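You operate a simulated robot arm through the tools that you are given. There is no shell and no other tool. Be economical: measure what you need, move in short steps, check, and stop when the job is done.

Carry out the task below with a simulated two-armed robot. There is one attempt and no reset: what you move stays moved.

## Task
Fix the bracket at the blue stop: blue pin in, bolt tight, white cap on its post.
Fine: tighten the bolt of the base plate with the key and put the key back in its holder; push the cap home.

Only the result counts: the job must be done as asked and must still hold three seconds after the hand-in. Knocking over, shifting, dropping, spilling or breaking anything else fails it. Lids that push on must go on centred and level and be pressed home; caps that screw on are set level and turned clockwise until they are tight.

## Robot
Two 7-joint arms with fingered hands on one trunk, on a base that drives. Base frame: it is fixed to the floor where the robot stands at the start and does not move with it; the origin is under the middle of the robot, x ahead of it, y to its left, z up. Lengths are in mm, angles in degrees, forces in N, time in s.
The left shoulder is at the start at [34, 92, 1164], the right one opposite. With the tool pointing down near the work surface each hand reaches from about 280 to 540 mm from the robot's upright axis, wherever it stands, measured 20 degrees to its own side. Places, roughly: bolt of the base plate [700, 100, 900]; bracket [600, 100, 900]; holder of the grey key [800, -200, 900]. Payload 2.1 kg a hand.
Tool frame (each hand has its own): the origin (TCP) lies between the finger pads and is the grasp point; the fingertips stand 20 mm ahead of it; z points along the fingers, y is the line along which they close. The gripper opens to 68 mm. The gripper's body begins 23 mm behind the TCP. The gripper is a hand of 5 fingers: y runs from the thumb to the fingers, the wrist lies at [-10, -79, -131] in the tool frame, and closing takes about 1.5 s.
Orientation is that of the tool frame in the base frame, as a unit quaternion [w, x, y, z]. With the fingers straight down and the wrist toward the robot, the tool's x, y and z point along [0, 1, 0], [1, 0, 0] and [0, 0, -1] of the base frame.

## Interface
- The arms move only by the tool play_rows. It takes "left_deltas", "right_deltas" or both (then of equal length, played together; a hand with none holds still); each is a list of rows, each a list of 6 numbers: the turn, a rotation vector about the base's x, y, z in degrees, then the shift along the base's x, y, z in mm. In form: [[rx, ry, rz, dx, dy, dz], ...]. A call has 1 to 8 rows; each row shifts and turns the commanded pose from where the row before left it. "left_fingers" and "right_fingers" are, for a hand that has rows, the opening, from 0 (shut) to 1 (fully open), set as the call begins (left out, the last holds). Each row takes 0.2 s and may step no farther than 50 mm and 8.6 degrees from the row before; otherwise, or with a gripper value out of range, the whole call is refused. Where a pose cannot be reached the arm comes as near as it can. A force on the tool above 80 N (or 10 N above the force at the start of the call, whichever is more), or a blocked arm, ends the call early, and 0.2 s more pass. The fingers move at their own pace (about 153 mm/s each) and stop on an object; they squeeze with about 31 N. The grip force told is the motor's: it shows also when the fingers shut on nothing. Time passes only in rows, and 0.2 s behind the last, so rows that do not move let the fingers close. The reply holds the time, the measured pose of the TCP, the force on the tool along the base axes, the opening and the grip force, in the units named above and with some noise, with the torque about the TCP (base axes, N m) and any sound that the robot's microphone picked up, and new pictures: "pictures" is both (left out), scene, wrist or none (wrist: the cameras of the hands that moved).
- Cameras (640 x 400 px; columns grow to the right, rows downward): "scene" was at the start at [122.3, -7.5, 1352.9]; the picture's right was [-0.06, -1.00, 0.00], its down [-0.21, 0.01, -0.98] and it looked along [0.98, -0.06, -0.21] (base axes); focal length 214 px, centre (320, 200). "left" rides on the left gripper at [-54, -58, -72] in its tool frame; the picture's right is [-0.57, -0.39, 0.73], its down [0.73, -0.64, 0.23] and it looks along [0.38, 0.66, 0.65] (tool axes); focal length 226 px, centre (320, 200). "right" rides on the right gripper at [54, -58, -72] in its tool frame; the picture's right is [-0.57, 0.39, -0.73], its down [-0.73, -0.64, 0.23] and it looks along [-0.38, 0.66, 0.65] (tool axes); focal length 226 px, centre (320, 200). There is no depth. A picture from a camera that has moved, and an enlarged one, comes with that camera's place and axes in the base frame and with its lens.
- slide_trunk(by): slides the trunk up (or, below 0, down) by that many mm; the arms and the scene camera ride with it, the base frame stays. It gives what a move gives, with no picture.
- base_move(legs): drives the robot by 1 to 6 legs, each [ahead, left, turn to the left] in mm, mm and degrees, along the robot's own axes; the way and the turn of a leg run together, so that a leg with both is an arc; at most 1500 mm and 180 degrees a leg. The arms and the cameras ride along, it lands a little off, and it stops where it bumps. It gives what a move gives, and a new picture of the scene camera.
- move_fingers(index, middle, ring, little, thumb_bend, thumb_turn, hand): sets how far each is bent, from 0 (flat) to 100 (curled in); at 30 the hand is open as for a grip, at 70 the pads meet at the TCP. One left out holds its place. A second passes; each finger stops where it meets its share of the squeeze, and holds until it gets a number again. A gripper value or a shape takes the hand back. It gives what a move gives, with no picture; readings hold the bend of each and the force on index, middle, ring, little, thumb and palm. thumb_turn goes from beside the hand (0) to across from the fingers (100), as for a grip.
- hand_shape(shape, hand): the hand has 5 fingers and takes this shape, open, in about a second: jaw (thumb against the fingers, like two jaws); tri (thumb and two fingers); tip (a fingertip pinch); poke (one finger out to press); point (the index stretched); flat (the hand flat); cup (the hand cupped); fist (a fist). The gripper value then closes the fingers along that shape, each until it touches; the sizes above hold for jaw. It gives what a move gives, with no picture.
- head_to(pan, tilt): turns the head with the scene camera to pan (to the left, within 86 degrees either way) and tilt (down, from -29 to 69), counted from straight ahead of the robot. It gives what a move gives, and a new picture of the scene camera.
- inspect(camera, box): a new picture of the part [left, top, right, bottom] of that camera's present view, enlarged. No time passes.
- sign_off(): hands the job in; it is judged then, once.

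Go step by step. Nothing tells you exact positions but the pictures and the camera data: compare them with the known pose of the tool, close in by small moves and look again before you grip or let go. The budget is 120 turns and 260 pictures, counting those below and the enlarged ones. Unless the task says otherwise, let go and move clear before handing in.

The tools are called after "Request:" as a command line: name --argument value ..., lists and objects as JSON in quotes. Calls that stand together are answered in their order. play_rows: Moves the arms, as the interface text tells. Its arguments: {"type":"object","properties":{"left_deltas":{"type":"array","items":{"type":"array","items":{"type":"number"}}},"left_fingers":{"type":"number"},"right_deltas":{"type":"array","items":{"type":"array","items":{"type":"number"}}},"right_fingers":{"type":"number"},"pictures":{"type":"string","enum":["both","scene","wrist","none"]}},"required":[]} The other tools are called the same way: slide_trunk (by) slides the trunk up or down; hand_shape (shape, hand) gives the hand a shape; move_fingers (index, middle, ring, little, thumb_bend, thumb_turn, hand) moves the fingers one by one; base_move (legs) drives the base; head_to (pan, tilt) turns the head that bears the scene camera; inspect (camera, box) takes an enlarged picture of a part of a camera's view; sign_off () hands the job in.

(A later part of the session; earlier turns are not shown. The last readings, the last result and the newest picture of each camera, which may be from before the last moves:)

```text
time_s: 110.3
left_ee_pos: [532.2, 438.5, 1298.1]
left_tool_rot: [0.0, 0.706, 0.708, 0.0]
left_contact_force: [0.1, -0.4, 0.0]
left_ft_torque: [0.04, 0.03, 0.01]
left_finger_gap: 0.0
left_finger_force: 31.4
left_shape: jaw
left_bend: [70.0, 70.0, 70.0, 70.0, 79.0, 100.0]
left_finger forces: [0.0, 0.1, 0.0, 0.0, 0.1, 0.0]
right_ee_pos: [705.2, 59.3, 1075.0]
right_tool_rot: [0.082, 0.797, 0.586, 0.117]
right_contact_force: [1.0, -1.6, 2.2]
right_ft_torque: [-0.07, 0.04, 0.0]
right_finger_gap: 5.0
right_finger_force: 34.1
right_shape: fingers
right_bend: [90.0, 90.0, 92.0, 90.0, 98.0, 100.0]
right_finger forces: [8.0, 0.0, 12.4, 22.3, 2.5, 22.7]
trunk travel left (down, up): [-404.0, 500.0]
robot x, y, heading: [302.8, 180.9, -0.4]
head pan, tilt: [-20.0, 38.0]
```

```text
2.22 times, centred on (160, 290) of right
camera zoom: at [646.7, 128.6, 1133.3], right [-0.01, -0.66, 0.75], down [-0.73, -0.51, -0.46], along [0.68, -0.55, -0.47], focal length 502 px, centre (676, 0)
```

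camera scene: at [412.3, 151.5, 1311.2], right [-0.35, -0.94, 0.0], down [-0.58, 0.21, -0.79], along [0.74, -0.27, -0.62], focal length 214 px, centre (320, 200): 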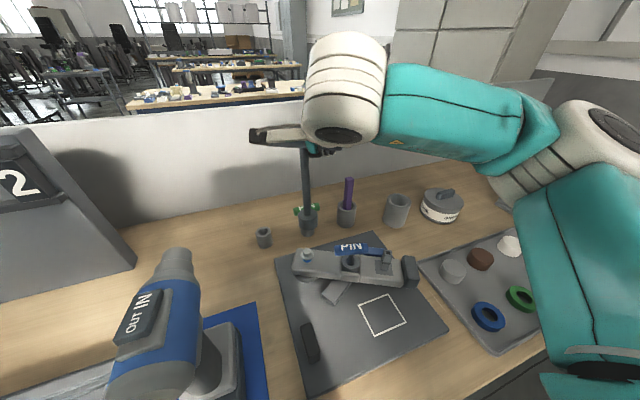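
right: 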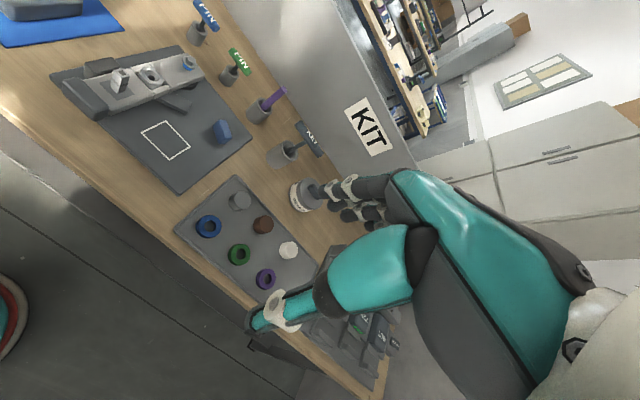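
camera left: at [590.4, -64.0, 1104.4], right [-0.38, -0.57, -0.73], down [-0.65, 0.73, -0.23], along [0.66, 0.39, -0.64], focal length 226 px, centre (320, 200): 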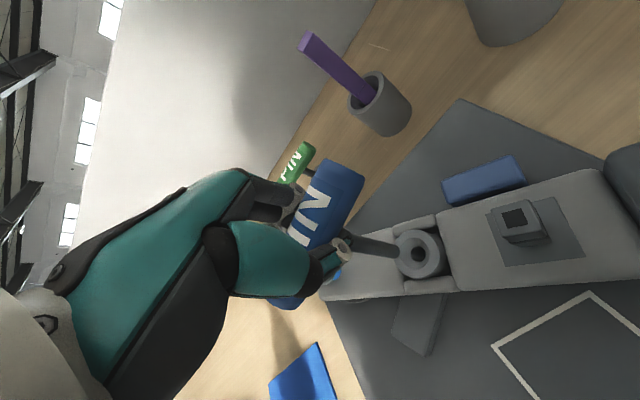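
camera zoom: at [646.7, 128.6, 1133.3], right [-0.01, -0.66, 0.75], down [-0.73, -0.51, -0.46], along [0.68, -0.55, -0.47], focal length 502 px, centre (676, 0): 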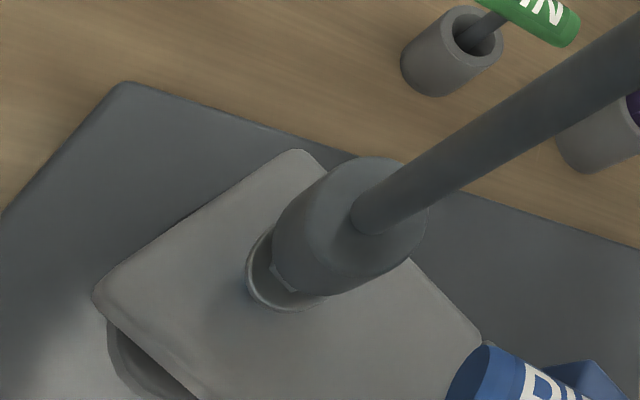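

Contact on the hex. I'll turn clockwise about the key axis with light downward pressure until it drops on.

Request:
play_rows --right_deltas '[[0, 0, 0, 0, 0, -2], [0, 0, -5, -1.5, -0.55, 0], [0, 0, -5, -1.55, -0.4, -0.5], [0, 0, -5, -1.6, -0.3, -0.5], [0, 0, -5, -1.6, -0.15, -0.5], [0, 0, -5, -1.6, 0, -0.5], [0, 0, -5, -1.6, 0.15, -0.5], [0, 0, 0, 0, 0, 0]]' --pictures "none"

Request:
inspect --camera "scene" --box '[250, 180, 370, 290]'

Request:
inspect --camera "right" --box '[70, 200, 250, 380]'

```text
time_s: 112.1
left_ee_pos: [532.1, 438.3, 1297.9]
left_tool_rot: [0.0, 0.706, 0.708, 0.001]
left_contact_force: [0.7, -0.4, 0.6]
left_ft_torque: [-0.02, 0.0, 0.01]
left_finger_gap: 0.0
left_finger_force: 31.0
left_shape: jaw
left_bend: [70.0, 70.0, 70.0, 70.0, 79.0, 100.0]
left_finger forces: [0.0, 0.0, 0.0, 0.0, 0.1, 0.1]
right_ee_pos: [696.0, 58.2, 1069.9]
right_tool_rot: [0.11, 0.922, 0.36, 0.092]
right_contact_force: [-1.0, -0.4, -3.3]
right_ft_torque: [0.01, 0.06, -0.01]
right_finger_gap: 5.3
right_finger_force: 37.1
right_shape: fingers
right_bend: [90.0, 91.0, 92.0, 90.0, 98.0, 100.0]
right_finger forces: [8.0, 0.0, 13.8, 24.1, 3.6, 23.8]
trunk travel left (down, up): [-404.0, 500.0]
robot x, y, heading: [304.1, 182.4, -0.1]
head pan, tilt: [-20.0, 38.0]
```

```text
3.64 times, centred on (310, 235) of scene
camera zoom: at [412.3, 151.1, 1311.2], right [-0.35, -0.94, 0.0], down [-0.58, 0.21, -0.79], along [0.74, -0.27, -0.62], focal length 780 px, centre (356, 73)
```

zoom: 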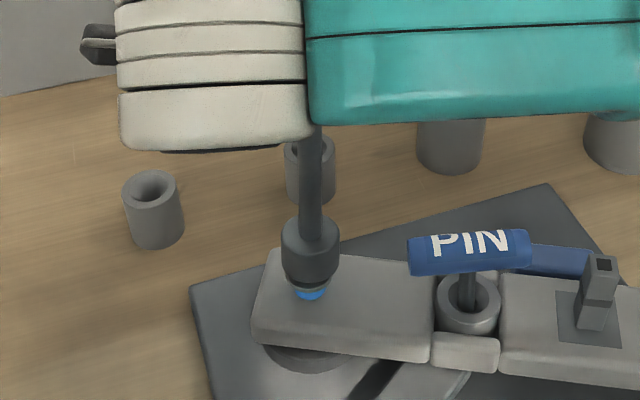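

```text
2.22 times, centred on (160, 290) of right
camera zoom: at [680.0, 146.9, 1128.2], right [-0.34, -0.56, 0.75], down [-0.89, -0.07, -0.46], along [0.31, -0.82, -0.48], focal length 502 px, centre (676, 0)
```

zoom: 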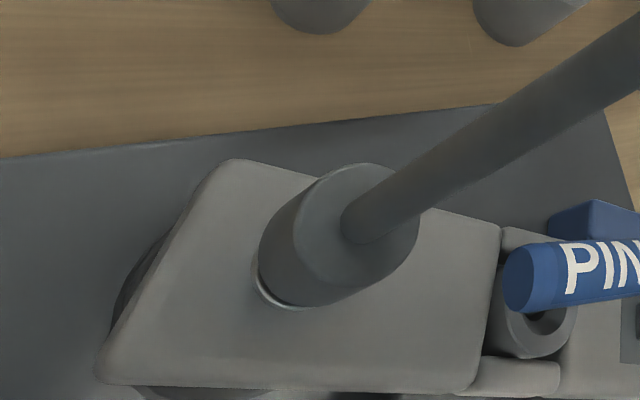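

The socket dropped over the hex. I'll keep turning clockwise about the bolt axis.

Request:
play_rows --right_deltas '[[0, 0, -6, -1.9, 0.35, -0.3], [0, 0, -6, -1.85, 0.55, -0.3], [0, 0, -6, -1.8, 0.75, -0.3], [0, 0, -6, -1.7, 0.9, -0.3], [0, 0, -6, -1.6, 1.1, -0.3], [0, 0, -6, -1.45, 1.25, -0.3], [0, 0, 0, 0, 0, 0]]' --pictures "none"

Request:
inspect --camera "scene" --box '[230, 120, 400, 290]'

```text
time_s: 113.7
left_ee_pos: [533.2, 438.9, 1297.9]
left_tool_rot: [0.0, 0.706, 0.709, 0.0]
left_contact_force: [0.0, 0.0, 0.4]
left_ft_torque: [0.0, 0.01, 0.05]
left_finger_gap: 0.0
left_finger_force: 31.0
left_shape: jaw
left_bend: [70.0, 70.0, 70.0, 70.0, 79.0, 100.0]
left_finger forces: [0.0, 0.0, 0.0, 0.0, 0.1, 0.1]
right_ee_pos: [686.6, 64.2, 1068.2]
right_tool_rot: [0.133, 0.988, 0.058, 0.054]
right_contact_force: [-0.5, 0.0, -1.6]
right_ft_torque: [0.0, 0.07, -0.04]
right_finger_gap: 4.9
right_finger_force: 36.5
right_shape: fingers
right_bend: [90.0, 91.0, 92.0, 90.0, 98.0, 100.0]
right_finger forces: [8.1, 0.0, 13.5, 23.5, 3.8, 23.6]
trunk travel left (down, up): [-404.0, 500.0]
robot x, y, heading: [303.6, 183.3, -0.4]
head pan, tilt: [-20.0, 38.0]
```

```text
2.35 times, centred on (315, 205) of scene
camera zoom: at [412.3, 151.1, 1311.2], right [-0.35, -0.94, 0.0], down [-0.58, 0.21, -0.79], along [0.74, -0.27, -0.62], focal length 505 px, centre (332, 188)
```

zoom: 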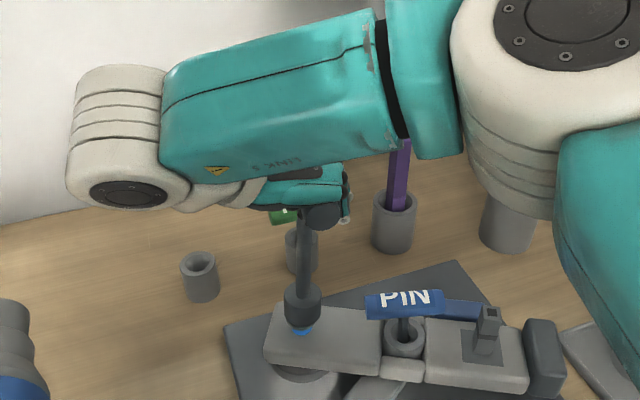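

Request:
play_rows --right_deltas '[[0, 0, -6, -1.3, 1.4, -0.3], [0, 0, -6, -1.2, 1.5, -0.3], [0, 0, -6, -1, 1.65, -0.3], [0, 0, -6, -0.8, 1.75, -0.3], [0, 0, -6, -0.65, 1.8, -0.3], [0, 0, 0, 0, 0, 0]]' --pictures "none"

Request:
inspect --camera "scene" --box '[230, 120, 400, 290]'

```text
time_s: 115.1
left_ee_pos: [531.6, 437.6, 1297.7]
left_tool_rot: [0.001, 0.706, 0.708, 0.0]
left_contact_force: [0.4, -0.3, 0.3]
left_ft_torque: [0.01, -0.02, 0.02]
left_finger_gap: 0.0
left_finger_force: 31.0
left_shape: jaw
left_bend: [70.0, 70.0, 70.0, 70.0, 79.0, 100.0]
left_finger forces: [0.0, 0.0, 0.0, 0.0, 0.0, 0.0]
right_ee_pos: [681.6, 72.6, 1066.3]
right_tool_rot: [0.143, 0.969, -0.201, 0.017]
right_contact_force: [0.9, -0.4, 2.0]
right_ft_torque: [-0.03, 0.04, -0.02]
right_finger_gap: 5.1
right_finger_force: 36.3
right_shape: fingers
right_bend: [90.0, 91.0, 92.0, 90.0, 98.0, 100.0]
right_finger forces: [8.6, 0.0, 12.8, 23.6, 4.5, 23.4]
trunk travel left (down, up): [-404.0, 500.0]
robot x, y, heading: [300.7, 181.5, -0.2]
head pan, tilt: [-20.0, 38.0]
```

```text
2.35 times, centred on (315, 205) of scene
camera zoom: at [412.0, 151.2, 1311.3], right [-0.35, -0.94, 0.0], down [-0.58, 0.21, -0.79], along [0.74, -0.27, -0.62], focal length 505 px, centre (332, 188)
```

zoom: 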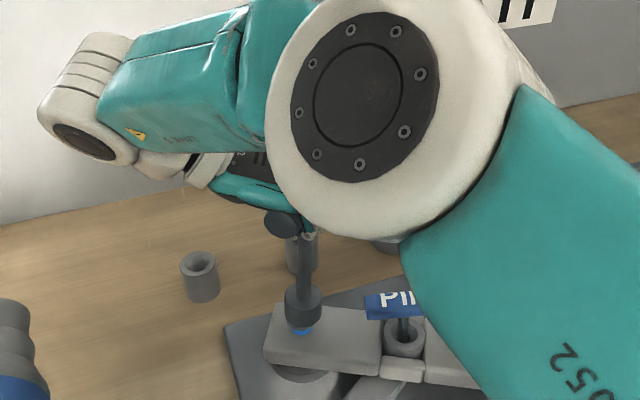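

Request:
play_rows --right_deltas '[[0, 0, -6, -0.45, 1.9, -0.1], [0, 0, -6, -0.25, 1.9, -0.1], [0, 0, -6, -0.05, 1.9, -0.1], [0, 0, -6, 0.15, 1.9, -0.1], [0, 0, -6, 0.35, 1.9, -0.1], [0, 0, 0, 0, 0, 0]]' --pictures "none"

Request:
inspect --camera "scene" --box '[230, 120, 400, 290]'

```text
time_s: 116.5
left_ee_pos: [523.4, 441.4, 1298.5]
left_tool_rot: [0.004, 0.706, 0.708, 0.002]
left_contact_force: [0.3, 1.0, -0.1]
left_ft_torque: [0.02, 0.0, -0.03]
left_finger_gap: 0.1
left_finger_force: 31.9
left_shape: jaw
left_bend: [70.0, 70.0, 70.0, 70.0, 79.0, 100.0]
left_finger forces: [0.1, 0.0, 0.0, 0.0, 0.1, 0.0]
right_ee_pos: [628.2, 64.5, 1051.7]
right_tool_rot: [0.141, 0.884, -0.446, -0.018]
right_contact_force: [-26.5, 4.5, 62.0]
right_ft_torque: [1.4, -1.07, 0.8]
right_finger_gap: 5.7
right_finger_force: 73.4
right_shape: fingers
right_bend: [90.0, 91.0, 93.0, 91.0, 98.0, 100.0]
right_finger forces: [4.2, 0.0, 15.7, 30.7, 13.8, 82.6]
right hand out of reach, approached as far as the arm can: row 2, 3, 4, 5
trunk travel left (down, up): [-404.0, 500.0]
robot x, y, heading: [301.1, 185.7, -0.3]
head pan, tilt: [-20.0, 38.0]
```

```text
2.35 times, centred on (315, 205) of scene
camera zoom: at [403.9, 153.0, 1312.2], right [-0.35, -0.94, 0.0], down [-0.57, 0.21, -0.79], along [0.74, -0.27, -0.61], focal length 505 px, centre (332, 188)
```

zoom: 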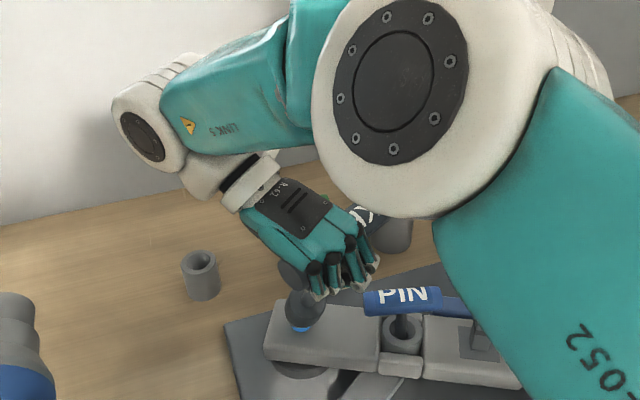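

That ran past the arm's reach and dragged the key askew. I'll reverse the motion carefully right away.

Request:
play_rows --right_deltas '[[0, 0, 5, 9, 1.3, 3], [0, 0, 5, 9, 1.3, 3], [0, 0, 5, 9, 1.3, 3], [0, 0, 5, 9, 1.3, 3], [0, 0, 5, 9, 1.3, 2], [0, 0, 5, 8.4, 1.3, 1], [0, 0, 0, 0, 0, 0]]' --pictures "none"

Request:
inspect --camera "scene" --box '[230, 120, 400, 290]'

```text
time_s: 118.1
left_ee_pos: [525.9, 441.5, 1298.5]
left_tool_rot: [0.002, 0.705, 0.709, 0.0]
left_contact_force: [0.5, -0.4, -1.1]
left_ft_torque: [0.03, 0.01, 0.02]
left_finger_gap: 0.0
left_finger_force: 30.9
left_shape: jaw
left_bend: [70.0, 70.0, 70.0, 70.0, 79.0, 100.0]
left_finger forces: [0.0, 0.0, 0.1, 0.0, 0.0, 0.0]
right_ee_pos: [681.6, 69.6, 1065.4]
right_tool_rot: [0.143, 0.969, -0.2, 0.018]
right_contact_force: [-13.4, 4.2, 45.8]
right_ft_torque: [0.55, 1.2, -0.05]
right_finger_gap: 5.6
right_finger_force: 54.6
right_shape: fingers
right_bend: [90.0, 91.0, 93.0, 91.0, 98.0, 100.0]
right_finger forces: [10.2, 0.0, 11.3, 26.3, 6.6, 54.6]
right hand out of reach, approached as far as the arm can: row 2
trunk travel left (down, up): [-404.0, 500.0]
robot x, y, heading: [303.0, 185.7, -0.4]
head pan, tilt: [-20.0, 38.0]
```

```text
2.35 times, centred on (315, 205) of scene
camera zoom: at [407.2, 152.7, 1311.8], right [-0.35, -0.94, 0.0], down [-0.57, 0.21, -0.79], along [0.74, -0.27, -0.61], focal length 505 px, centre (332, 188)
```

zoom: 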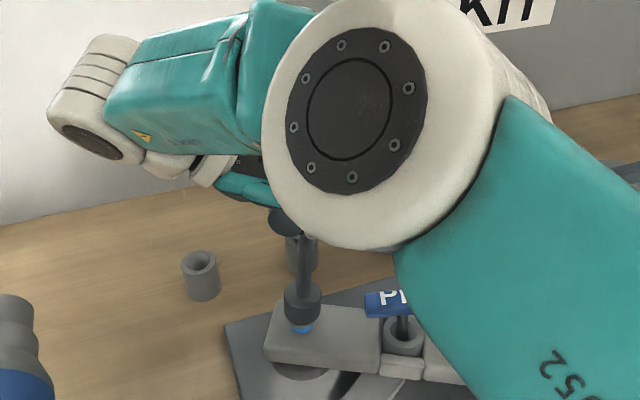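

Request:
play_rows --right_deltas '[[0, 0, 0, 0, 1, 10], [0, 0, 0, 0, 0, 15], [0, 0, 8, 0.7, -2.5, 0], [0, 0, 8, 1, -2.3, 0], [0, 0, 8, 1.4, -2.2, 0], [0, 0, 8, 1.7, -2, 0], [0, 0, 8, 2, -1.7, 0], [0, 0, 8, 2.2, -1.4, 0]]' --pictures "none"

Request:
play_rows --right_deltas '[[0, 0, 8, 2.4, -1, 0], [0, 0, 8, 2.5, -0.7, 0], [0, 0, 8, 2.6, -0.3, 0], [0, 0, 8, 2.6, 0.1, 0], [0, 0, 8, 2.6, 0.4, 0], [0, 0, 0, 0, 0, 0]]' --pictures "none"

Request:
inspect --camera "scene" --box '[240, 160, 380, 290]'

Request:
inspect --camera "right" --box '[70, 150, 320, 400]'

```text
time_s: 119.9
left_ee_pos: [533.1, 437.9, 1297.7]
left_tool_rot: [0.0, 0.706, 0.708, 0.0]
left_contact_force: [0.5, -0.3, -0.3]
left_ft_torque: [-0.01, 0.02, 0.0]
left_finger_gap: 0.0
left_finger_force: 30.9
left_shape: jaw
left_bend: [70.0, 70.0, 70.0, 70.0, 79.0, 100.0]
left_finger forces: [0.0, 0.0, 0.0, 0.0, 0.1, 0.0]
right_ee_pos: [694.5, 56.9, 1087.1]
right_tool_rot: [0.123, 0.967, 0.213, 0.073]
right_contact_force: [0.5, 0.5, -2.7]
right_ft_torque: [-0.05, 0.04, -0.02]
right_finger_gap: 6.0
right_finger_force: 36.5
right_shape: fingers
right_bend: [90.0, 91.0, 93.0, 91.0, 98.0, 100.0]
right_finger forces: [8.1, 0.0, 13.6, 24.3, 8.8, 19.2]
trunk travel left (down, up): [-404.0, 500.0]
robot x, y, heading: [299.8, 181.6, -0.5]
head pan, tilt: [-20.0, 38.0]
```

```text
time_s: 121.3
left_ee_pos: [532.0, 438.2, 1297.8]
left_tool_rot: [0.0, 0.706, 0.709, 0.0]
left_contact_force: [0.0, 0.1, 0.9]
left_ft_torque: [0.0, 0.01, 0.0]
left_finger_gap: 0.0
left_finger_force: 30.9
left_shape: jaw
left_bend: [70.0, 70.0, 70.0, 70.0, 79.0, 100.0]
left_finger forces: [0.1, 0.0, 0.0, 0.0, 0.0, 0.1]
right_ee_pos: [707.3, 55.7, 1087.6]
right_tool_rot: [0.091, 0.836, 0.53, 0.11]
right_contact_force: [-0.5, 0.5, -2.3]
right_ft_torque: [0.0, -0.02, 0.0]
right_finger_gap: 5.9
right_finger_force: 36.6
right_shape: fingers
right_bend: [90.0, 91.0, 93.0, 91.0, 98.0, 100.0]
right_finger forces: [8.1, 0.0, 13.5, 23.6, 8.7, 19.0]
trunk travel left (down, up): [-404.0, 500.0]
robot x, y, heading: [302.7, 186.8, -0.4]
head pan, tilt: [-20.0, 38.0]
```

```text
3.08 times, centred on (310, 225) of scene
camera zoom: at [412.3, 151.0, 1311.2], right [-0.35, -0.94, 0.0], down [-0.58, 0.21, -0.79], along [0.74, -0.27, -0.62], focal length 660 px, centre (351, 123)
```

zoom: 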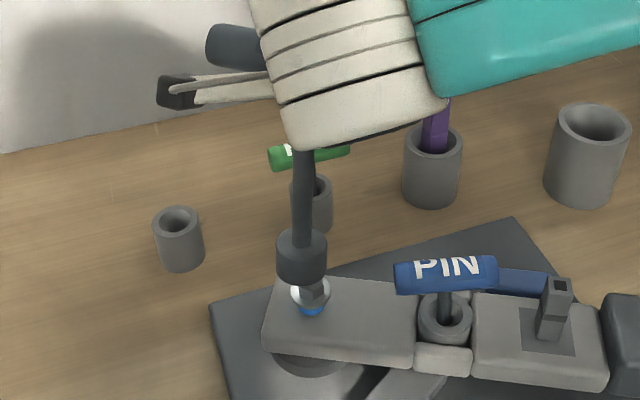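

```text
1.60 times, centred on (195, 275) of right
camera zoom: at [658.2, 132.3, 1145.3], right [-0.1, -0.65, 0.75], down [-0.79, -0.4, -0.46], along [0.6, -0.64, -0.48], focal length 362 px, centre (520, 80)
```

zoom: 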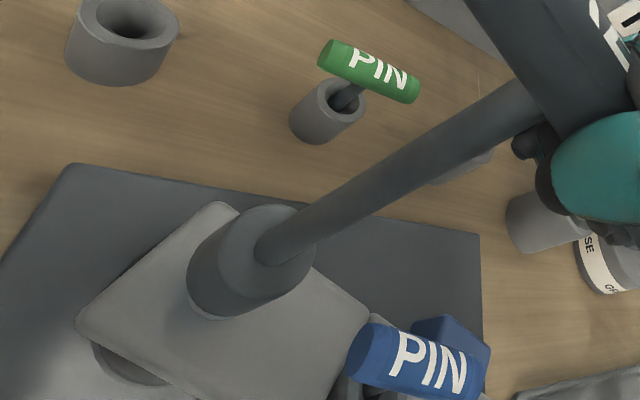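

Request:
play_rows --right_deltas '[[0, 0, 0, 5, -6, 0], [0, 0, 0, 0, 0, -5], [0, 0, 0, 0, 0, 0]]' --pictures "none"

Request:
inspect --camera "scene" --box '[270, 210, 350, 290]'

Request:
inspect --camera "right" --box '[70, 200, 250, 380]'

```text
time_s: 122.1
left_ee_pos: [532.9, 438.5, 1296.3]
left_tool_rot: [0.0, 0.706, 0.708, -0.001]
left_contact_force: [-0.1, 0.5, -0.8]
left_ft_torque: [0.01, 0.02, 0.01]
left_finger_gap: 0.0
left_finger_force: 30.7
left_shape: jaw
left_bend: [70.0, 70.0, 70.0, 70.0, 79.0, 100.0]
left_finger forces: [0.1, 0.0, 0.0, 0.0, 0.0, 0.1]
right_ee_pos: [712.7, 50.5, 1083.4]
right_tool_rot: [0.091, 0.836, 0.53, 0.112]
right_contact_force: [-0.2, 0.1, -3.4]
right_ft_torque: [0.0, 0.02, 0.02]
right_finger_gap: 5.8
right_finger_force: 36.3
right_shape: fingers
right_bend: [90.0, 91.0, 93.0, 91.0, 98.0, 100.0]
right_finger forces: [8.2, 0.0, 13.4, 23.6, 8.7, 19.1]
trunk travel left (down, up): [-404.0, 500.0]
robot x, y, heading: [303.0, 184.2, -0.4]
head pan, tilt: [-20.0, 38.0]
```

```text
5.00 times, centred on (310, 250) of scene
camera zoom: at [412.3, 151.1, 1311.2], right [-0.35, -0.94, 0.0], down [-0.58, 0.21, -0.79], along [0.74, -0.27, -0.62], focal length 1072 px, centre (370, -50)
```

zoom: 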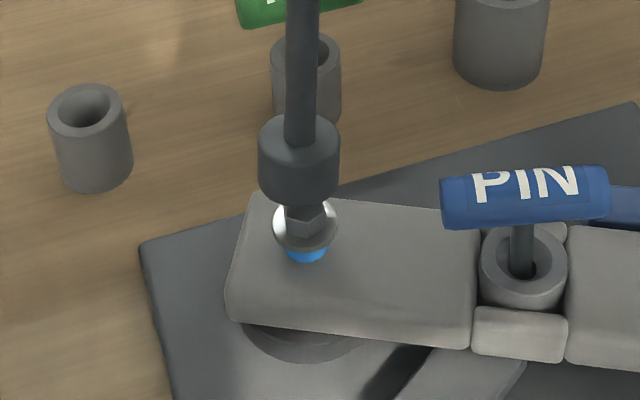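

```text
2.22 times, centred on (160, 290) of right
camera zoom: at [664.2, 126.9, 1141.0], right [-0.1, -0.65, 0.75], down [-0.79, -0.4, -0.46], along [0.6, -0.64, -0.48], focal length 502 px, centre (676, 0)
```

zoom: 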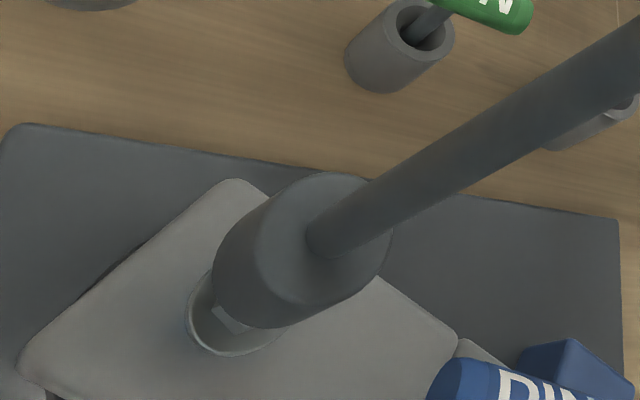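

Request:
play_rows --right_deltas '[[0, 0, 0, -2.3, -1.3, 0], [0, 0, 0, 0, 0, -4], [0, 0, 0, 0, 0, -4], [0, 0, 0, 0, 0, -3], [0, 0, 0, 0, 0, 0]]' --pictures "none"

```text
time_s: 123.3
left_ee_pos: [533.5, 438.6, 1297.0]
left_tool_rot: [-0.001, 0.706, 0.709, 0.0]
left_contact_force: [-1.7, 0.8, 0.2]
left_ft_torque: [0.0, 0.0, 0.02]
left_finger_gap: 0.0
left_finger_force: 31.1
left_shape: jaw
left_bend: [70.0, 70.0, 70.0, 70.0, 79.0, 100.0]
left_finger forces: [0.0, 0.0, 0.0, 0.1, 0.0, 0.0]
right_ee_pos: [709.5, 49.1, 1071.2]
right_tool_rot: [0.09, 0.836, 0.53, 0.11]
right_contact_force: [0.6, 0.2, -2.2]
right_ft_torque: [-0.04, 0.01, -0.01]
right_finger_gap: 5.7
right_finger_force: 36.3
right_shape: fingers
right_bend: [90.0, 91.0, 93.0, 91.0, 98.0, 100.0]
right_finger forces: [8.1, 0.1, 13.4, 23.5, 8.8, 19.1]
trunk travel left (down, up): [-404.0, 500.0]
robot x, y, heading: [300.3, 181.1, -0.4]
head pan, tilt: [-20.0, 38.0]
```

Request:
play_rows --right_deltas '[[0, 0, 0, 0, 0, -2], [0, 0, 0, 0, 0, -2], [0, 0, 0, 0, 0, -2], [0, 0, 0, 0, 0, 0]]' --pictures "none"

Request:
inspect --camera "scene" --box '[270, 210, 350, 290]'

Request:
inspect --camera "right" --box '[70, 200, 250, 380]'

```text
time_s: 124.3
left_ee_pos: [532.6, 438.1, 1297.5]
left_tool_rot: [-0.001, 0.706, 0.708, 0.0]
left_contact_force: [0.8, -0.2, 0.0]
left_ft_torque: [-0.01, -0.01, -0.01]
left_finger_gap: 0.1
left_finger_force: 30.7
left_shape: jaw
left_bend: [70.0, 70.0, 70.0, 70.0, 79.0, 100.0]
left_finger forces: [0.1, 0.0, 0.0, 0.1, 0.1, 0.0]
right_ee_pos: [709.6, 49.3, 1063.7]
right_tool_rot: [0.091, 0.836, 0.53, 0.111]
right_contact_force: [-0.5, 0.7, -2.5]
right_ft_torque: [0.01, 0.05, -0.01]
right_finger_gap: 5.7
right_finger_force: 36.9
right_shape: fingers
right_bend: [90.0, 91.0, 93.0, 91.0, 98.0, 100.0]
right_finger forces: [7.9, 0.0, 13.6, 23.6, 9.3, 19.7]
trunk travel left (down, up): [-404.0, 500.0]
robot x, y, heading: [301.7, 184.9, -0.4]
head pan, tilt: [-20.0, 38.0]
```

```text
5.00 times, centred on (310, 250) of scene
camera zoom: at [412.2, 151.1, 1311.2], right [-0.35, -0.94, 0.0], down [-0.58, 0.21, -0.79], along [0.74, -0.27, -0.62], focal length 1072 px, centre (370, -50)
```

zoom: 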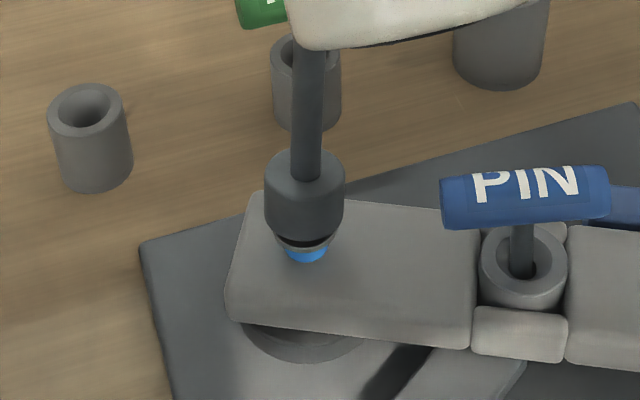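

```text
2.22 times, centred on (160, 290) of right
camera zoom: at [661.7, 125.2, 1123.2], right [-0.1, -0.65, 0.75], down [-0.79, -0.4, -0.46], along [0.6, -0.64, -0.48], focal length 502 px, centre (676, 0)
```

zoom: 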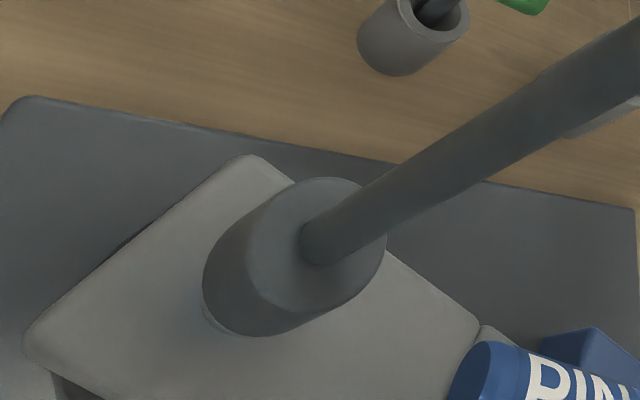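

The socket is back on the hex. I'll turn clockwise through a long stroke about the bolt axis.

Request:
play_rows --right_deltas '[[0, 0, -7, -3.4, -1.15, -0.2], [0, 0, -7, -3.5, -0.75, -0.2], [0, 0, -7, -3.55, -0.3, -0.2], [0, 0, -7, -3.6, 0.15, -0.2], [0, 0, -7, -3.55, 0.55, -0.2], [0, 0, -7, -3.45, 1, -0.2], [0, 0, -7, -3.3, 1.4, -0.2]]' --pictures "none"

Request:
inspect --camera "scene" --box '[270, 180, 370, 290]'

```text
time_s: 125.9
left_ee_pos: [532.1, 439.6, 1296.2]
left_tool_rot: [0.0, 0.706, 0.708, 0.001]
left_contact_force: [0.3, -0.1, 0.0]
left_ft_torque: [-0.02, -0.03, 0.02]
left_finger_gap: 0.1
left_finger_force: 31.0
left_shape: jaw
left_bend: [70.0, 70.0, 70.0, 70.0, 79.0, 100.0]
left_finger forces: [0.0, 0.0, 0.0, 0.0, 0.1, 0.1]
right_ee_pos: [685.5, 50.7, 1063.4]
right_tool_rot: [0.129, 0.981, 0.134, 0.064]
right_contact_force: [-0.8, -0.2, 2.8]
right_ft_torque: [0.01, 0.05, 0.04]
right_finger_gap: 5.9
right_finger_force: 37.2
right_shape: fingers
right_bend: [90.0, 91.0, 93.0, 91.0, 98.0, 100.0]
right_finger forces: [7.9, 0.1, 12.8, 22.9, 9.4, 21.5]
trunk travel left (down, up): [-404.0, 500.0]
robot x, y, heading: [300.5, 183.0, -0.3]
head pan, tilt: [-20.0, 38.0]
```

```text
3.64 times, centred on (320, 235) of scene
camera zoom: at [411.8, 151.2, 1311.3], right [-0.35, -0.94, 0.0], down [-0.58, 0.21, -0.79], along [0.74, -0.27, -0.62], focal length 780 px, centre (320, 73)
```

zoom: 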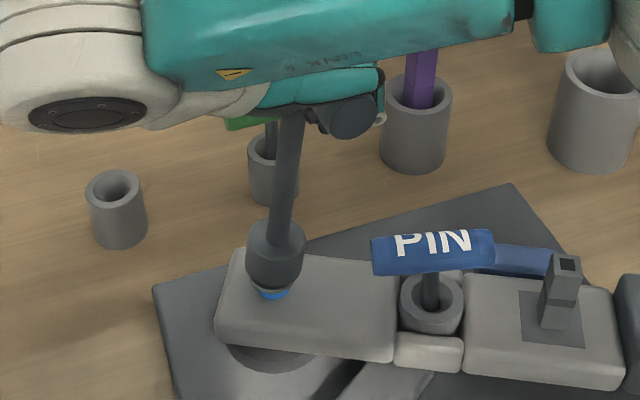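

The key is leaning a bit because my turning radius was too large. I'll recentre and go on with the stroke.

Request:
play_rows --right_deltas '[[0, 0, 0, 3.8, 7.2, 0], [0, 0, -7, -2.2, 1.25, 0], [0, 0, -7, -2, 1.5, 0], [0, 0, -7, -1.8, 1.75, 0], [0, 0, -7, -1.6, 1.95, 0], [0, 0, -6, -1.2, 1.85, 0], [0, 0, 0, 0, 0, 0]]' --pictures "none"

Request:
inspect --camera "scene" --box '[250, 180, 350, 290]'

```text
time_s: 127.5
left_ee_pos: [531.2, 438.6, 1296.8]
left_tool_rot: [0.0, 0.705, 0.709, 0.0]
left_contact_force: [0.4, -0.1, -0.1]
left_ft_torque: [0.03, -0.02, 0.0]
left_finger_gap: 0.0
left_finger_force: 31.0
left_shape: jaw
left_bend: [70.0, 70.0, 70.0, 70.0, 79.0, 100.0]
left_finger forces: [0.0, 0.0, 0.0, 0.1, 0.0, 0.1]
right_ee_pos: [680.3, 65.4, 1064.9]
right_tool_rot: [0.142, 0.977, -0.159, 0.023]
right_contact_force: [-2.7, 0.6, 1.9]
right_ft_torque: [0.05, 0.29, 0.09]
right_finger_gap: 5.7
right_finger_force: 39.0
right_shape: fingers
right_bend: [90.0, 91.0, 93.0, 91.0, 98.0, 100.0]
right_finger forces: [7.1, 0.1, 12.5, 23.3, 9.0, 25.0]
trunk travel left (down, up): [-404.0, 500.0]
robot x, y, heading: [298.2, 183.4, -0.3]
head pan, tilt: [-20.0, 38.0]
```

```text
3.64 times, centred on (300, 235) of scene
camera zoom: at [411.7, 151.3, 1311.3], right [-0.35, -0.94, 0.0], down [-0.58, 0.21, -0.79], along [0.74, -0.27, -0.62], focal length 780 px, centre (393, 73)
```

zoom: 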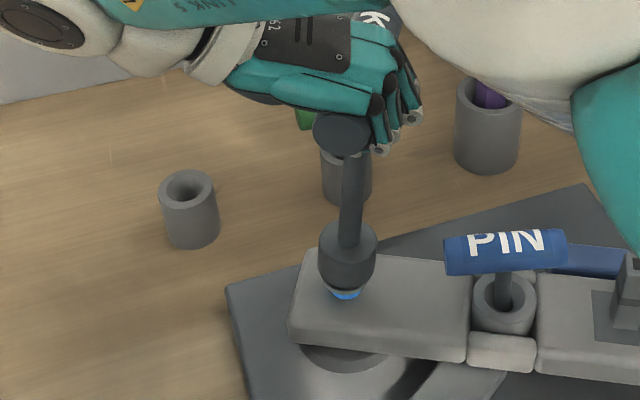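

Request:
play_rows --right_deltas '[[0, 0, 0, 3.5, 9.4, 4], [0, 0, 0, 0, 0, 14], [0, 0, 7.5, 0.33, -1.9, 0], [0, 0, 7.5, 0.58, -1.83, 0], [0, 0, 7.5, 0.82, -1.74, 0], [0, 0, 7.5, 1.03, -1.62, 0], [0, 0, 7.5, 1.24, -1.47, 0], [0, 0, 7.5, 1.42, -1.3, 0]]' --pictures "none"

Request:
play_rows --right_deltas '[[0, 0, 7.5, 1.57, -1.1, 0], [0, 0, 7.5, 1.71, -0.89, 0], [0, 0, 7.5, 1.81, -0.66, 0], [0, 0, 7.5, 1.88, -0.41, 0], [0, 0, 7.5, 1.91, -0.17, 0], [0, 0, 7.5, 1.92, 0.09, 0], [0, 0, 7.5, 1.9, 0.33, 0], [0, 0, 7.5, 1.83, 0.58, 0]]' --pictures "none"

Request:
play_rows --right_deltas '[[0, 0, 7.5, 1.74, 0.82, 0], [0, 0, 7.5, 1.62, 1.03, 0], [0, 0, 0, 0, 0, 0]]' --pictures "none"

Request:
inspect --camera "scene" --box '[250, 160, 370, 290]'

Request:
inspect --camera "right" --box '[70, 150, 320, 400]'

```text
time_s: 129.3
left_ee_pos: [533.1, 437.4, 1297.1]
left_tool_rot: [0.0, 0.706, 0.708, 0.0]
left_contact_force: [0.0, 0.3, -0.1]
left_ft_torque: [0.04, 0.01, 0.0]
left_finger_gap: 0.0
left_finger_force: 31.0
left_shape: jaw
left_bend: [70.0, 70.0, 70.0, 70.0, 79.0, 100.0]
left_finger forces: [0.1, 0.1, 0.0, 0.0, 0.0, 0.1]
right_ee_pos: [690.3, 65.6, 1081.4]
right_tool_rot: [0.122, 0.963, 0.229, 0.076]
right_contact_force: [0.1, -0.5, -2.2]
right_ft_torque: [-0.05, 0.02, -0.02]
right_finger_gap: 6.2
right_finger_force: 37.3
right_shape: fingers
right_bend: [90.0, 91.0, 93.0, 91.0, 98.0, 100.0]
right_finger forces: [8.7, 0.0, 13.3, 22.7, 9.1, 20.2]
trunk travel left (down, up): [-404.0, 500.0]
robot x, y, heading: [303.5, 181.8, -0.3]
head pan, tilt: [-20.0, 38.0]
```

```text
time_s: 131.1
left_ee_pos: [532.5, 437.8, 1298.0]
left_tool_rot: [0.0, 0.706, 0.708, 0.0]
left_contact_force: [-0.2, 0.3, -0.5]
left_ft_torque: [0.02, 0.0, 0.02]
left_finger_gap: 0.0
left_finger_force: 31.1
left_shape: jaw
left_bend: [70.0, 70.0, 70.0, 70.0, 79.0, 100.0]
left_finger forces: [0.1, 0.0, 0.1, 0.0, 0.1, 0.0]
right_ee_pos: [704.6, 62.6, 1082.1]
right_tool_rot: [0.068, 0.719, 0.68, 0.126]
right_contact_force: [-0.7, -0.9, -2.3]
right_ft_torque: [-0.02, -0.02, 0.0]
right_finger_gap: 6.1
right_finger_force: 36.0
right_shape: fingers
right_bend: [90.0, 91.0, 93.0, 91.0, 98.0, 100.0]
right_finger forces: [8.8, 0.1, 12.9, 22.0, 9.2, 19.9]
trunk travel left (down, up): [-404.0, 500.0]
robot x, y, heading: [301.8, 181.2, -0.6]
head pan, tilt: [-20.0, 38.0]
```

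```text
time_s: 131.9
left_ee_pos: [531.5, 437.9, 1297.1]
left_tool_rot: [-0.001, 0.706, 0.708, 0.0]
left_contact_force: [-0.3, 0.5, 0.4]
left_ft_torque: [0.01, -0.02, 0.02]
left_finger_gap: 0.0
left_finger_force: 30.5
left_shape: jaw
left_bend: [70.0, 70.0, 70.0, 70.0, 79.0, 100.0]
left_finger forces: [0.0, 0.0, 0.0, 0.1, 0.0, 0.0]
right_ee_pos: [708.1, 65.5, 1081.5]
right_tool_rot: [0.05, 0.624, 0.768, 0.134]
right_contact_force: [0.4, -0.9, -2.7]
right_ft_torque: [-0.03, -0.01, 0.02]
right_finger_gap: 6.0
right_finger_force: 36.8
right_shape: fingers
right_bend: [91.0, 91.0, 93.0, 91.0, 98.0, 100.0]
right_finger forces: [8.9, 0.0, 12.8, 21.9, 9.1, 19.6]
trunk travel left (down, up): [-404.0, 500.0]
robot x, y, heading: [301.5, 181.6, -0.3]
head pan, tilt: [-20.0, 38.0]
```

```text
3.08 times, centred on (310, 225) of scene
camera zoom: at [412.3, 151.0, 1311.2], right [-0.35, -0.94, 0.0], down [-0.58, 0.21, -0.79], along [0.74, -0.27, -0.62], focal length 660 px, centre (351, 123)
```

zoom: 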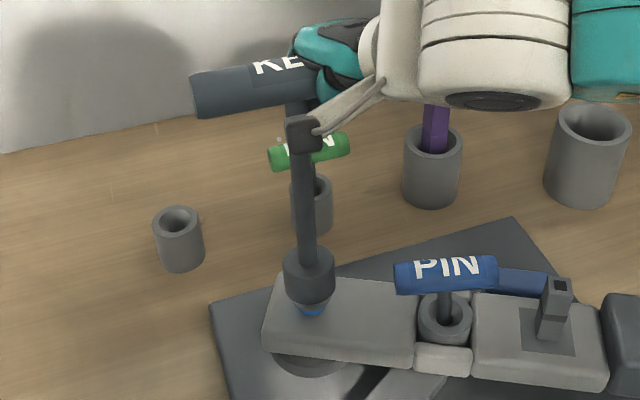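

```text
1.60 times, centred on (195, 275) of right
camera zoom: at [623.1, 96.6, 1139.6], right [0.31, -0.58, 0.75], down [-0.39, -0.8, -0.46], along [0.87, -0.15, -0.48], focal length 362 px, centre (520, 80)
```

zoom: 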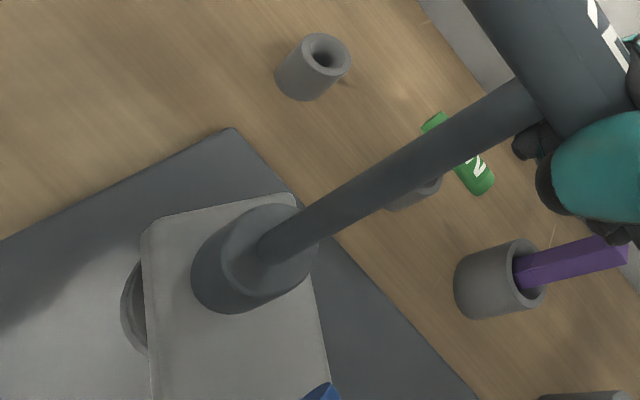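

Request:
play_rows --right_deltas '[[0, 0, 0, 0, 0, -4], [0, 0, 0, 0, 0, -4], [0, 0, 0, 0, 0, -3], [0, 0, 0, 0, 0, -3], [0, 0, 0, 0, 0, -2], [0, 0, 0, 0, 0, 0]]' --pictures "none"

Request:
inspect --camera "scene" --box '[270, 210, 350, 290]'

```text
time_s: 133.3
left_ee_pos: [528.7, 438.5, 1299.3]
left_tool_rot: [0.002, 0.706, 0.708, 0.001]
left_contact_force: [0.3, -0.2, -0.4]
left_ft_torque: [0.0, -0.01, 0.01]
left_finger_gap: 0.3
left_finger_force: 31.0
left_shape: jaw
left_bend: [70.0, 70.0, 70.0, 70.0, 79.0, 100.0]
left_finger forces: [0.1, 0.0, 0.0, 0.1, 0.0, 0.0]
right_ee_pos: [703.9, 63.4, 1070.9]
right_tool_rot: [0.056, 0.624, 0.766, 0.14]
right_contact_force: [0.5, -12.7, 65.8]
right_ft_torque: [-1.1, 0.21, 0.06]
right_finger_gap: 6.3
right_finger_force: 58.6
right_shape: fingers
right_bend: [91.0, 92.0, 93.0, 91.0, 98.0, 100.0]
right_finger forces: [11.5, 0.1, 9.9, 19.2, 8.5, 67.3]
trunk travel left (down, up): [-404.0, 500.0]
robot x, y, heading: [305.8, 182.7, -0.3]
head pan, tilt: [-20.0, 38.0]
```

```text
5.00 times, centred on (310, 250) of scene
camera zoom: at [407.5, 150.3, 1312.2], right [-0.35, -0.94, 0.0], down [-0.57, 0.21, -0.79], along [0.74, -0.27, -0.61], focal length 1072 px, centre (370, -50)
```

zoom: 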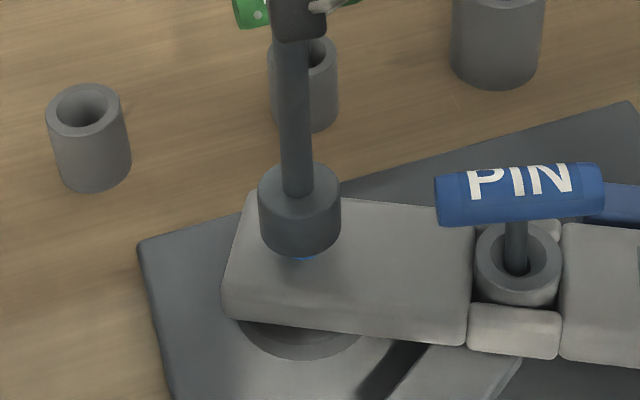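

Request:
play_rows --right_deltas '[[0, 0, 0, 0, 0, 5], [0, 0, -7.5, -1.62, -1.03, 0], [0, 0, -7.5, -1.74, -0.82, 0], [0, 0, -7.5, -1.83, -0.58, 0], [0, 0, -7.5, -1.9, -0.33, 0], [0, 0, -7.5, -1.92, -0.09, 0], [0, 0, -7.5, -1.91, 0.17, 0], [0, 0, -7.5, -1.88, 0.41, 0]]' --pictures "none"

Request:
play_rows --right_deltas '[[0, 0, -7.5, -1.81, 0.66, 0], [0, 0, -7.5, -1.71, 0.89, 0], [0, 0, -7.5, -1.57, 1.1, 0], [0, 0, -7.5, -1.42, 1.3, 0], [0, 0, 0, 0, 0, 0]]' --pictures "none"

Request:
inspect --camera "scene" --box '[250, 180, 370, 290]'

```text
time_s: 135.1
left_ee_pos: [532.9, 439.4, 1297.7]
left_tool_rot: [0.0, 0.706, 0.708, 0.0]
left_contact_force: [-1.1, -0.2, 0.3]
left_ft_torque: [-0.01, 0.0, -0.02]
left_finger_gap: 0.0
left_finger_force: 31.1
left_shape: jaw
left_bend: [70.0, 70.0, 70.0, 70.0, 79.0, 100.0]
left_finger forces: [0.1, 0.0, 0.0, 0.0, 0.0, 0.1]
right_ee_pos: [694.8, 62.7, 1070.8]
right_tool_rot: [0.104, 0.9, 0.411, 0.097]
right_contact_force: [0.2, 1.0, 4.9]
right_ft_torque: [0.2, -0.13, -0.01]
right_finger_gap: 6.3
right_finger_force: 39.6
right_shape: fingers
right_bend: [91.0, 92.0, 93.0, 91.0, 98.0, 100.0]
right_finger forces: [9.8, 0.0, 12.6, 24.8, 10.3, 21.9]
trunk travel left (down, up): [-404.0, 500.0]
robot x, y, heading: [301.8, 183.2, 0.1]
head pan, tilt: [-20.0, 38.0]
```

```text
time_s: 136.3
left_ee_pos: [532.1, 438.2, 1297.6]
left_tool_rot: [-0.001, 0.706, 0.708, 0.0]
left_contact_force: [1.1, 0.1, 0.3]
left_ft_torque: [0.0, -0.01, 0.0]
left_finger_gap: 0.1
left_finger_force: 30.8
left_shape: jaw
left_bend: [70.0, 70.0, 70.0, 70.0, 79.0, 100.0]
left_finger forces: [0.0, 0.0, 0.0, 0.1, 0.1, 0.0]
right_ee_pos: [688.3, 67.0, 1071.9]
right_tool_rot: [0.127, 0.976, 0.164, 0.067]
right_contact_force: [-0.2, -0.1, 6.6]
right_ft_torque: [0.1, -0.09, -0.01]
right_finger_gap: 6.6
right_finger_force: 39.3
right_shape: fingers
right_bend: [91.0, 92.0, 93.0, 91.0, 98.0, 100.0]
right_finger forces: [9.4, 0.0, 12.0, 23.4, 10.3, 22.7]
trunk travel left (down, up): [-404.0, 500.0]
robot x, y, heading: [303.0, 184.1, -0.2]
head pan, tilt: [-20.0, 38.0]
```

```text
3.64 times, centred on (310, 235) of scene
camera zoom: at [411.8, 151.3, 1311.3], right [-0.35, -0.94, 0.0], down [-0.58, 0.21, -0.79], along [0.74, -0.27, -0.62], focal length 780 px, centre (356, 73)
```

zoom: 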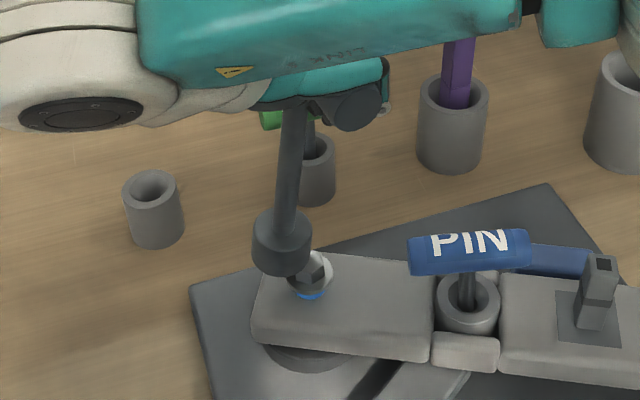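

The socket has slipped off the hex. I'll lift it clear and look closely at the bolt to see how far it has turned.

Request:
play_rows --right_deltas '[[0, 0, 0, 0, 0, 12], [0, 0, 0, 0, 0, 15], [0, 0, 0, 0, 0, 0]]' --pictures "none"

Request:
inspect --camera "scene" --box '[270, 180, 350, 290]'

Request:
inspect --camera "scene" --box '[295, 240, 325, 265]'

```text
time_s: 137.1
left_ee_pos: [533.3, 439.3, 1296.8]
left_tool_rot: [0.0, 0.706, 0.708, 0.001]
left_contact_force: [0.7, 0.4, -0.5]
left_ft_torque: [0.0, 0.01, 0.01]
left_finger_gap: 0.0
left_finger_force: 30.9
left_shape: jaw
left_bend: [70.0, 70.0, 70.0, 70.0, 79.0, 100.0]
left_finger forces: [0.1, 0.0, 0.0, 0.1, 0.0, 0.1]
right_ee_pos: [690.4, 67.2, 1098.4]
right_tool_rot: [0.127, 0.976, 0.165, 0.067]
right_contact_force: [-0.5, -0.3, -2.7]
right_ft_torque: [-0.02, -0.01, 0.02]
right_finger_gap: 6.4
right_finger_force: 37.5
right_shape: fingers
right_bend: [91.0, 92.0, 93.0, 91.0, 98.0, 100.0]
right_finger forces: [8.8, 0.0, 12.4, 22.7, 10.7, 20.7]
trunk travel left (down, up): [-404.0, 500.0]
robot x, y, heading: [303.8, 184.6, -0.4]
head pan, tilt: [-20.0, 38.0]
```

```text
3.64 times, centred on (310, 235) of scene
camera zoom: at [412.3, 151.1, 1311.2], right [-0.35, -0.94, 0.0], down [-0.58, 0.21, -0.79], along [0.74, -0.27, -0.62], focal length 780 px, centre (356, 73)
```

zoom: 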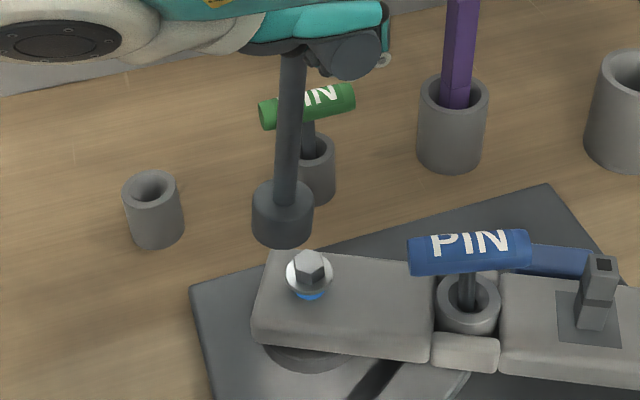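

```text
16.00 times, centred on (310, 252) of scene
camera zoom: at [412.3, 151.1, 1311.2], right [-0.35, -0.94, 0.0], down [-0.58, 0.21, -0.79], along [0.74, -0.27, -0.62], focal length 3432 px, centre (480, -640)
```

zoom: 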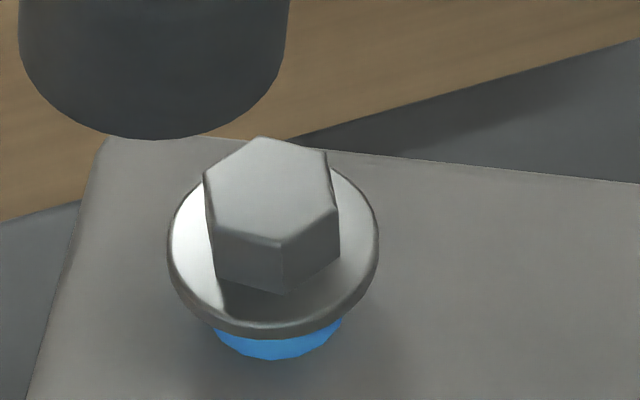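

The bolt has turned and come down some (gap about 14 → 8.5 mm), so more strokes are needed. I'll swing the hand back counter-clockwise above the bolt, then straighten the key.

Request:
play_rows --right_deltas '[[0, 0, 8.3, 1.3, -1.4, 10], [0, 0, 8.3, 1.5, -1.2, 0], [0, 0, 8.3, 1.6, -0.9, 0], [0, 0, 8.3, 1.7, -0.6, 0], [0, 0, 8.3, 1.7, -0.3, 0], [0, 0, 8.3, 1.75, 0, 0], [0, 0, 8.3, 1.7, 0.4, 0], [0, 0, 8.3, 1.7, 0.7, 0]]' --pictures "none"

Request:
play_rows --right_deltas '[[0, 0, 8.3, 1.6, 0.9, 0], [0, 0, 8.3, 1.5, 1.2, 0], [0, 0, 8.3, 1.3, 1.4, 0], [0, 0, 0, 0, 0, 0]]' --pictures "none"

Request:
inspect --camera "scene" --box '[250, 140, 370, 290]'

Request:
inspect --camera "right" --box '[70, 150, 320, 400]'

```text
time_s: 138.9
left_ee_pos: [533.6, 439.0, 1298.1]
left_tool_rot: [0.001, 0.706, 0.709, 0.0]
left_contact_force: [-0.5, -0.2, 0.1]
left_ft_torque: [0.0, 0.0, -0.02]
left_finger_gap: 0.0
left_finger_force: 31.5
left_shape: jaw
left_bend: [70.0, 70.0, 70.0, 70.0, 79.0, 100.0]
left_finger forces: [0.0, 0.0, 0.0, 0.1, 0.0, 0.1]
right_ee_pos: [702.7, 62.9, 1108.2]
right_tool_rot: [0.07, 0.726, 0.673, 0.126]
right_contact_force: [-1.3, -0.3, -2.2]
right_ft_torque: [-0.05, -0.02, 0.01]
right_finger_gap: 6.4
right_finger_force: 37.1
right_shape: fingers
right_bend: [91.0, 92.0, 93.0, 91.0, 98.0, 100.0]
right_finger forces: [9.0, 0.0, 12.2, 22.4, 10.8, 20.2]
trunk travel left (down, up): [-404.0, 500.0]
robot x, y, heading: [303.0, 181.9, -0.2]
head pan, tilt: [-20.0, 38.0]
```

```text
time_s: 139.9
left_ee_pos: [531.9, 438.6, 1297.5]
left_tool_rot: [0.0, 0.706, 0.708, 0.0]
left_contact_force: [-0.5, 0.2, -0.3]
left_ft_torque: [-0.03, 0.01, -0.01]
left_finger_gap: 0.0
left_finger_force: 30.9
left_shape: jaw
left_bend: [70.0, 70.0, 70.0, 70.0, 79.0, 100.0]
left_finger forces: [0.1, 0.0, 0.0, 0.0, 0.1, 0.1]
right_ee_pos: [704.6, 66.1, 1108.2]
right_tool_rot: [0.04, 0.564, 0.813, 0.138]
right_contact_force: [0.6, -0.4, -1.7]
right_ft_torque: [-0.05, -0.04, -0.02]
right_finger_gap: 6.4
right_finger_force: 36.4
right_shape: fingers
right_bend: [91.0, 92.0, 93.0, 91.0, 98.0, 100.0]
right_finger forces: [8.9, 0.0, 12.2, 22.0, 10.6, 19.9]
trunk travel left (down, up): [-404.0, 500.0]
robot x, y, heading: [302.0, 185.6, -0.2]
head pan, tilt: [-20.0, 38.0]
```

```text
2.67 times, centred on (310, 215) of scene
camera zoom: at [412.3, 151.0, 1311.2], right [-0.35, -0.94, 0.0], down [-0.58, 0.21, -0.79], along [0.74, -0.27, -0.62], focal length 572 px, centre (347, 160)
```

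zoom: 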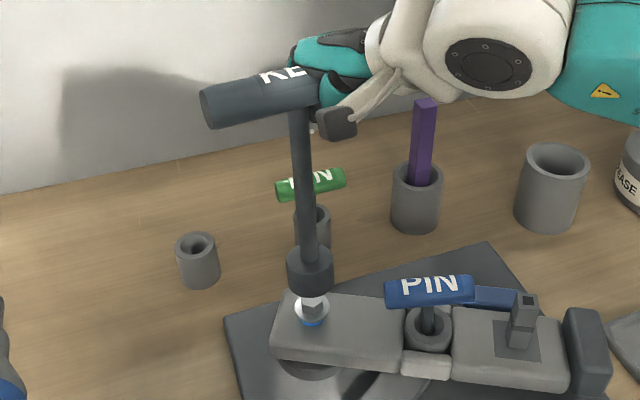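

```text
1.60 times, centred on (195, 275) of right
camera zoom: at [617.3, 84.8, 1166.3], right [0.39, -0.53, 0.75], down [-0.26, -0.85, -0.46], along [0.88, -0.02, -0.47], focal length 362 px, centre (520, 80)
```

zoom: 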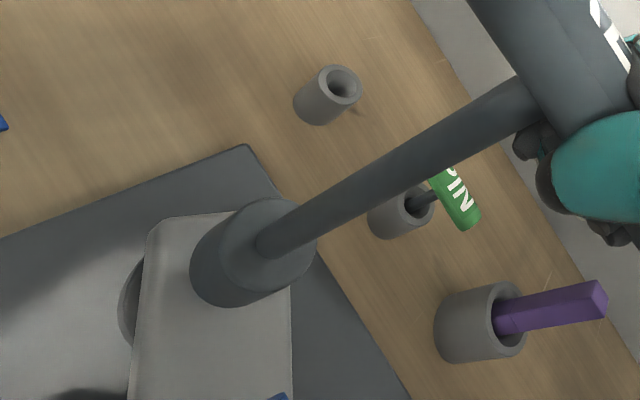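

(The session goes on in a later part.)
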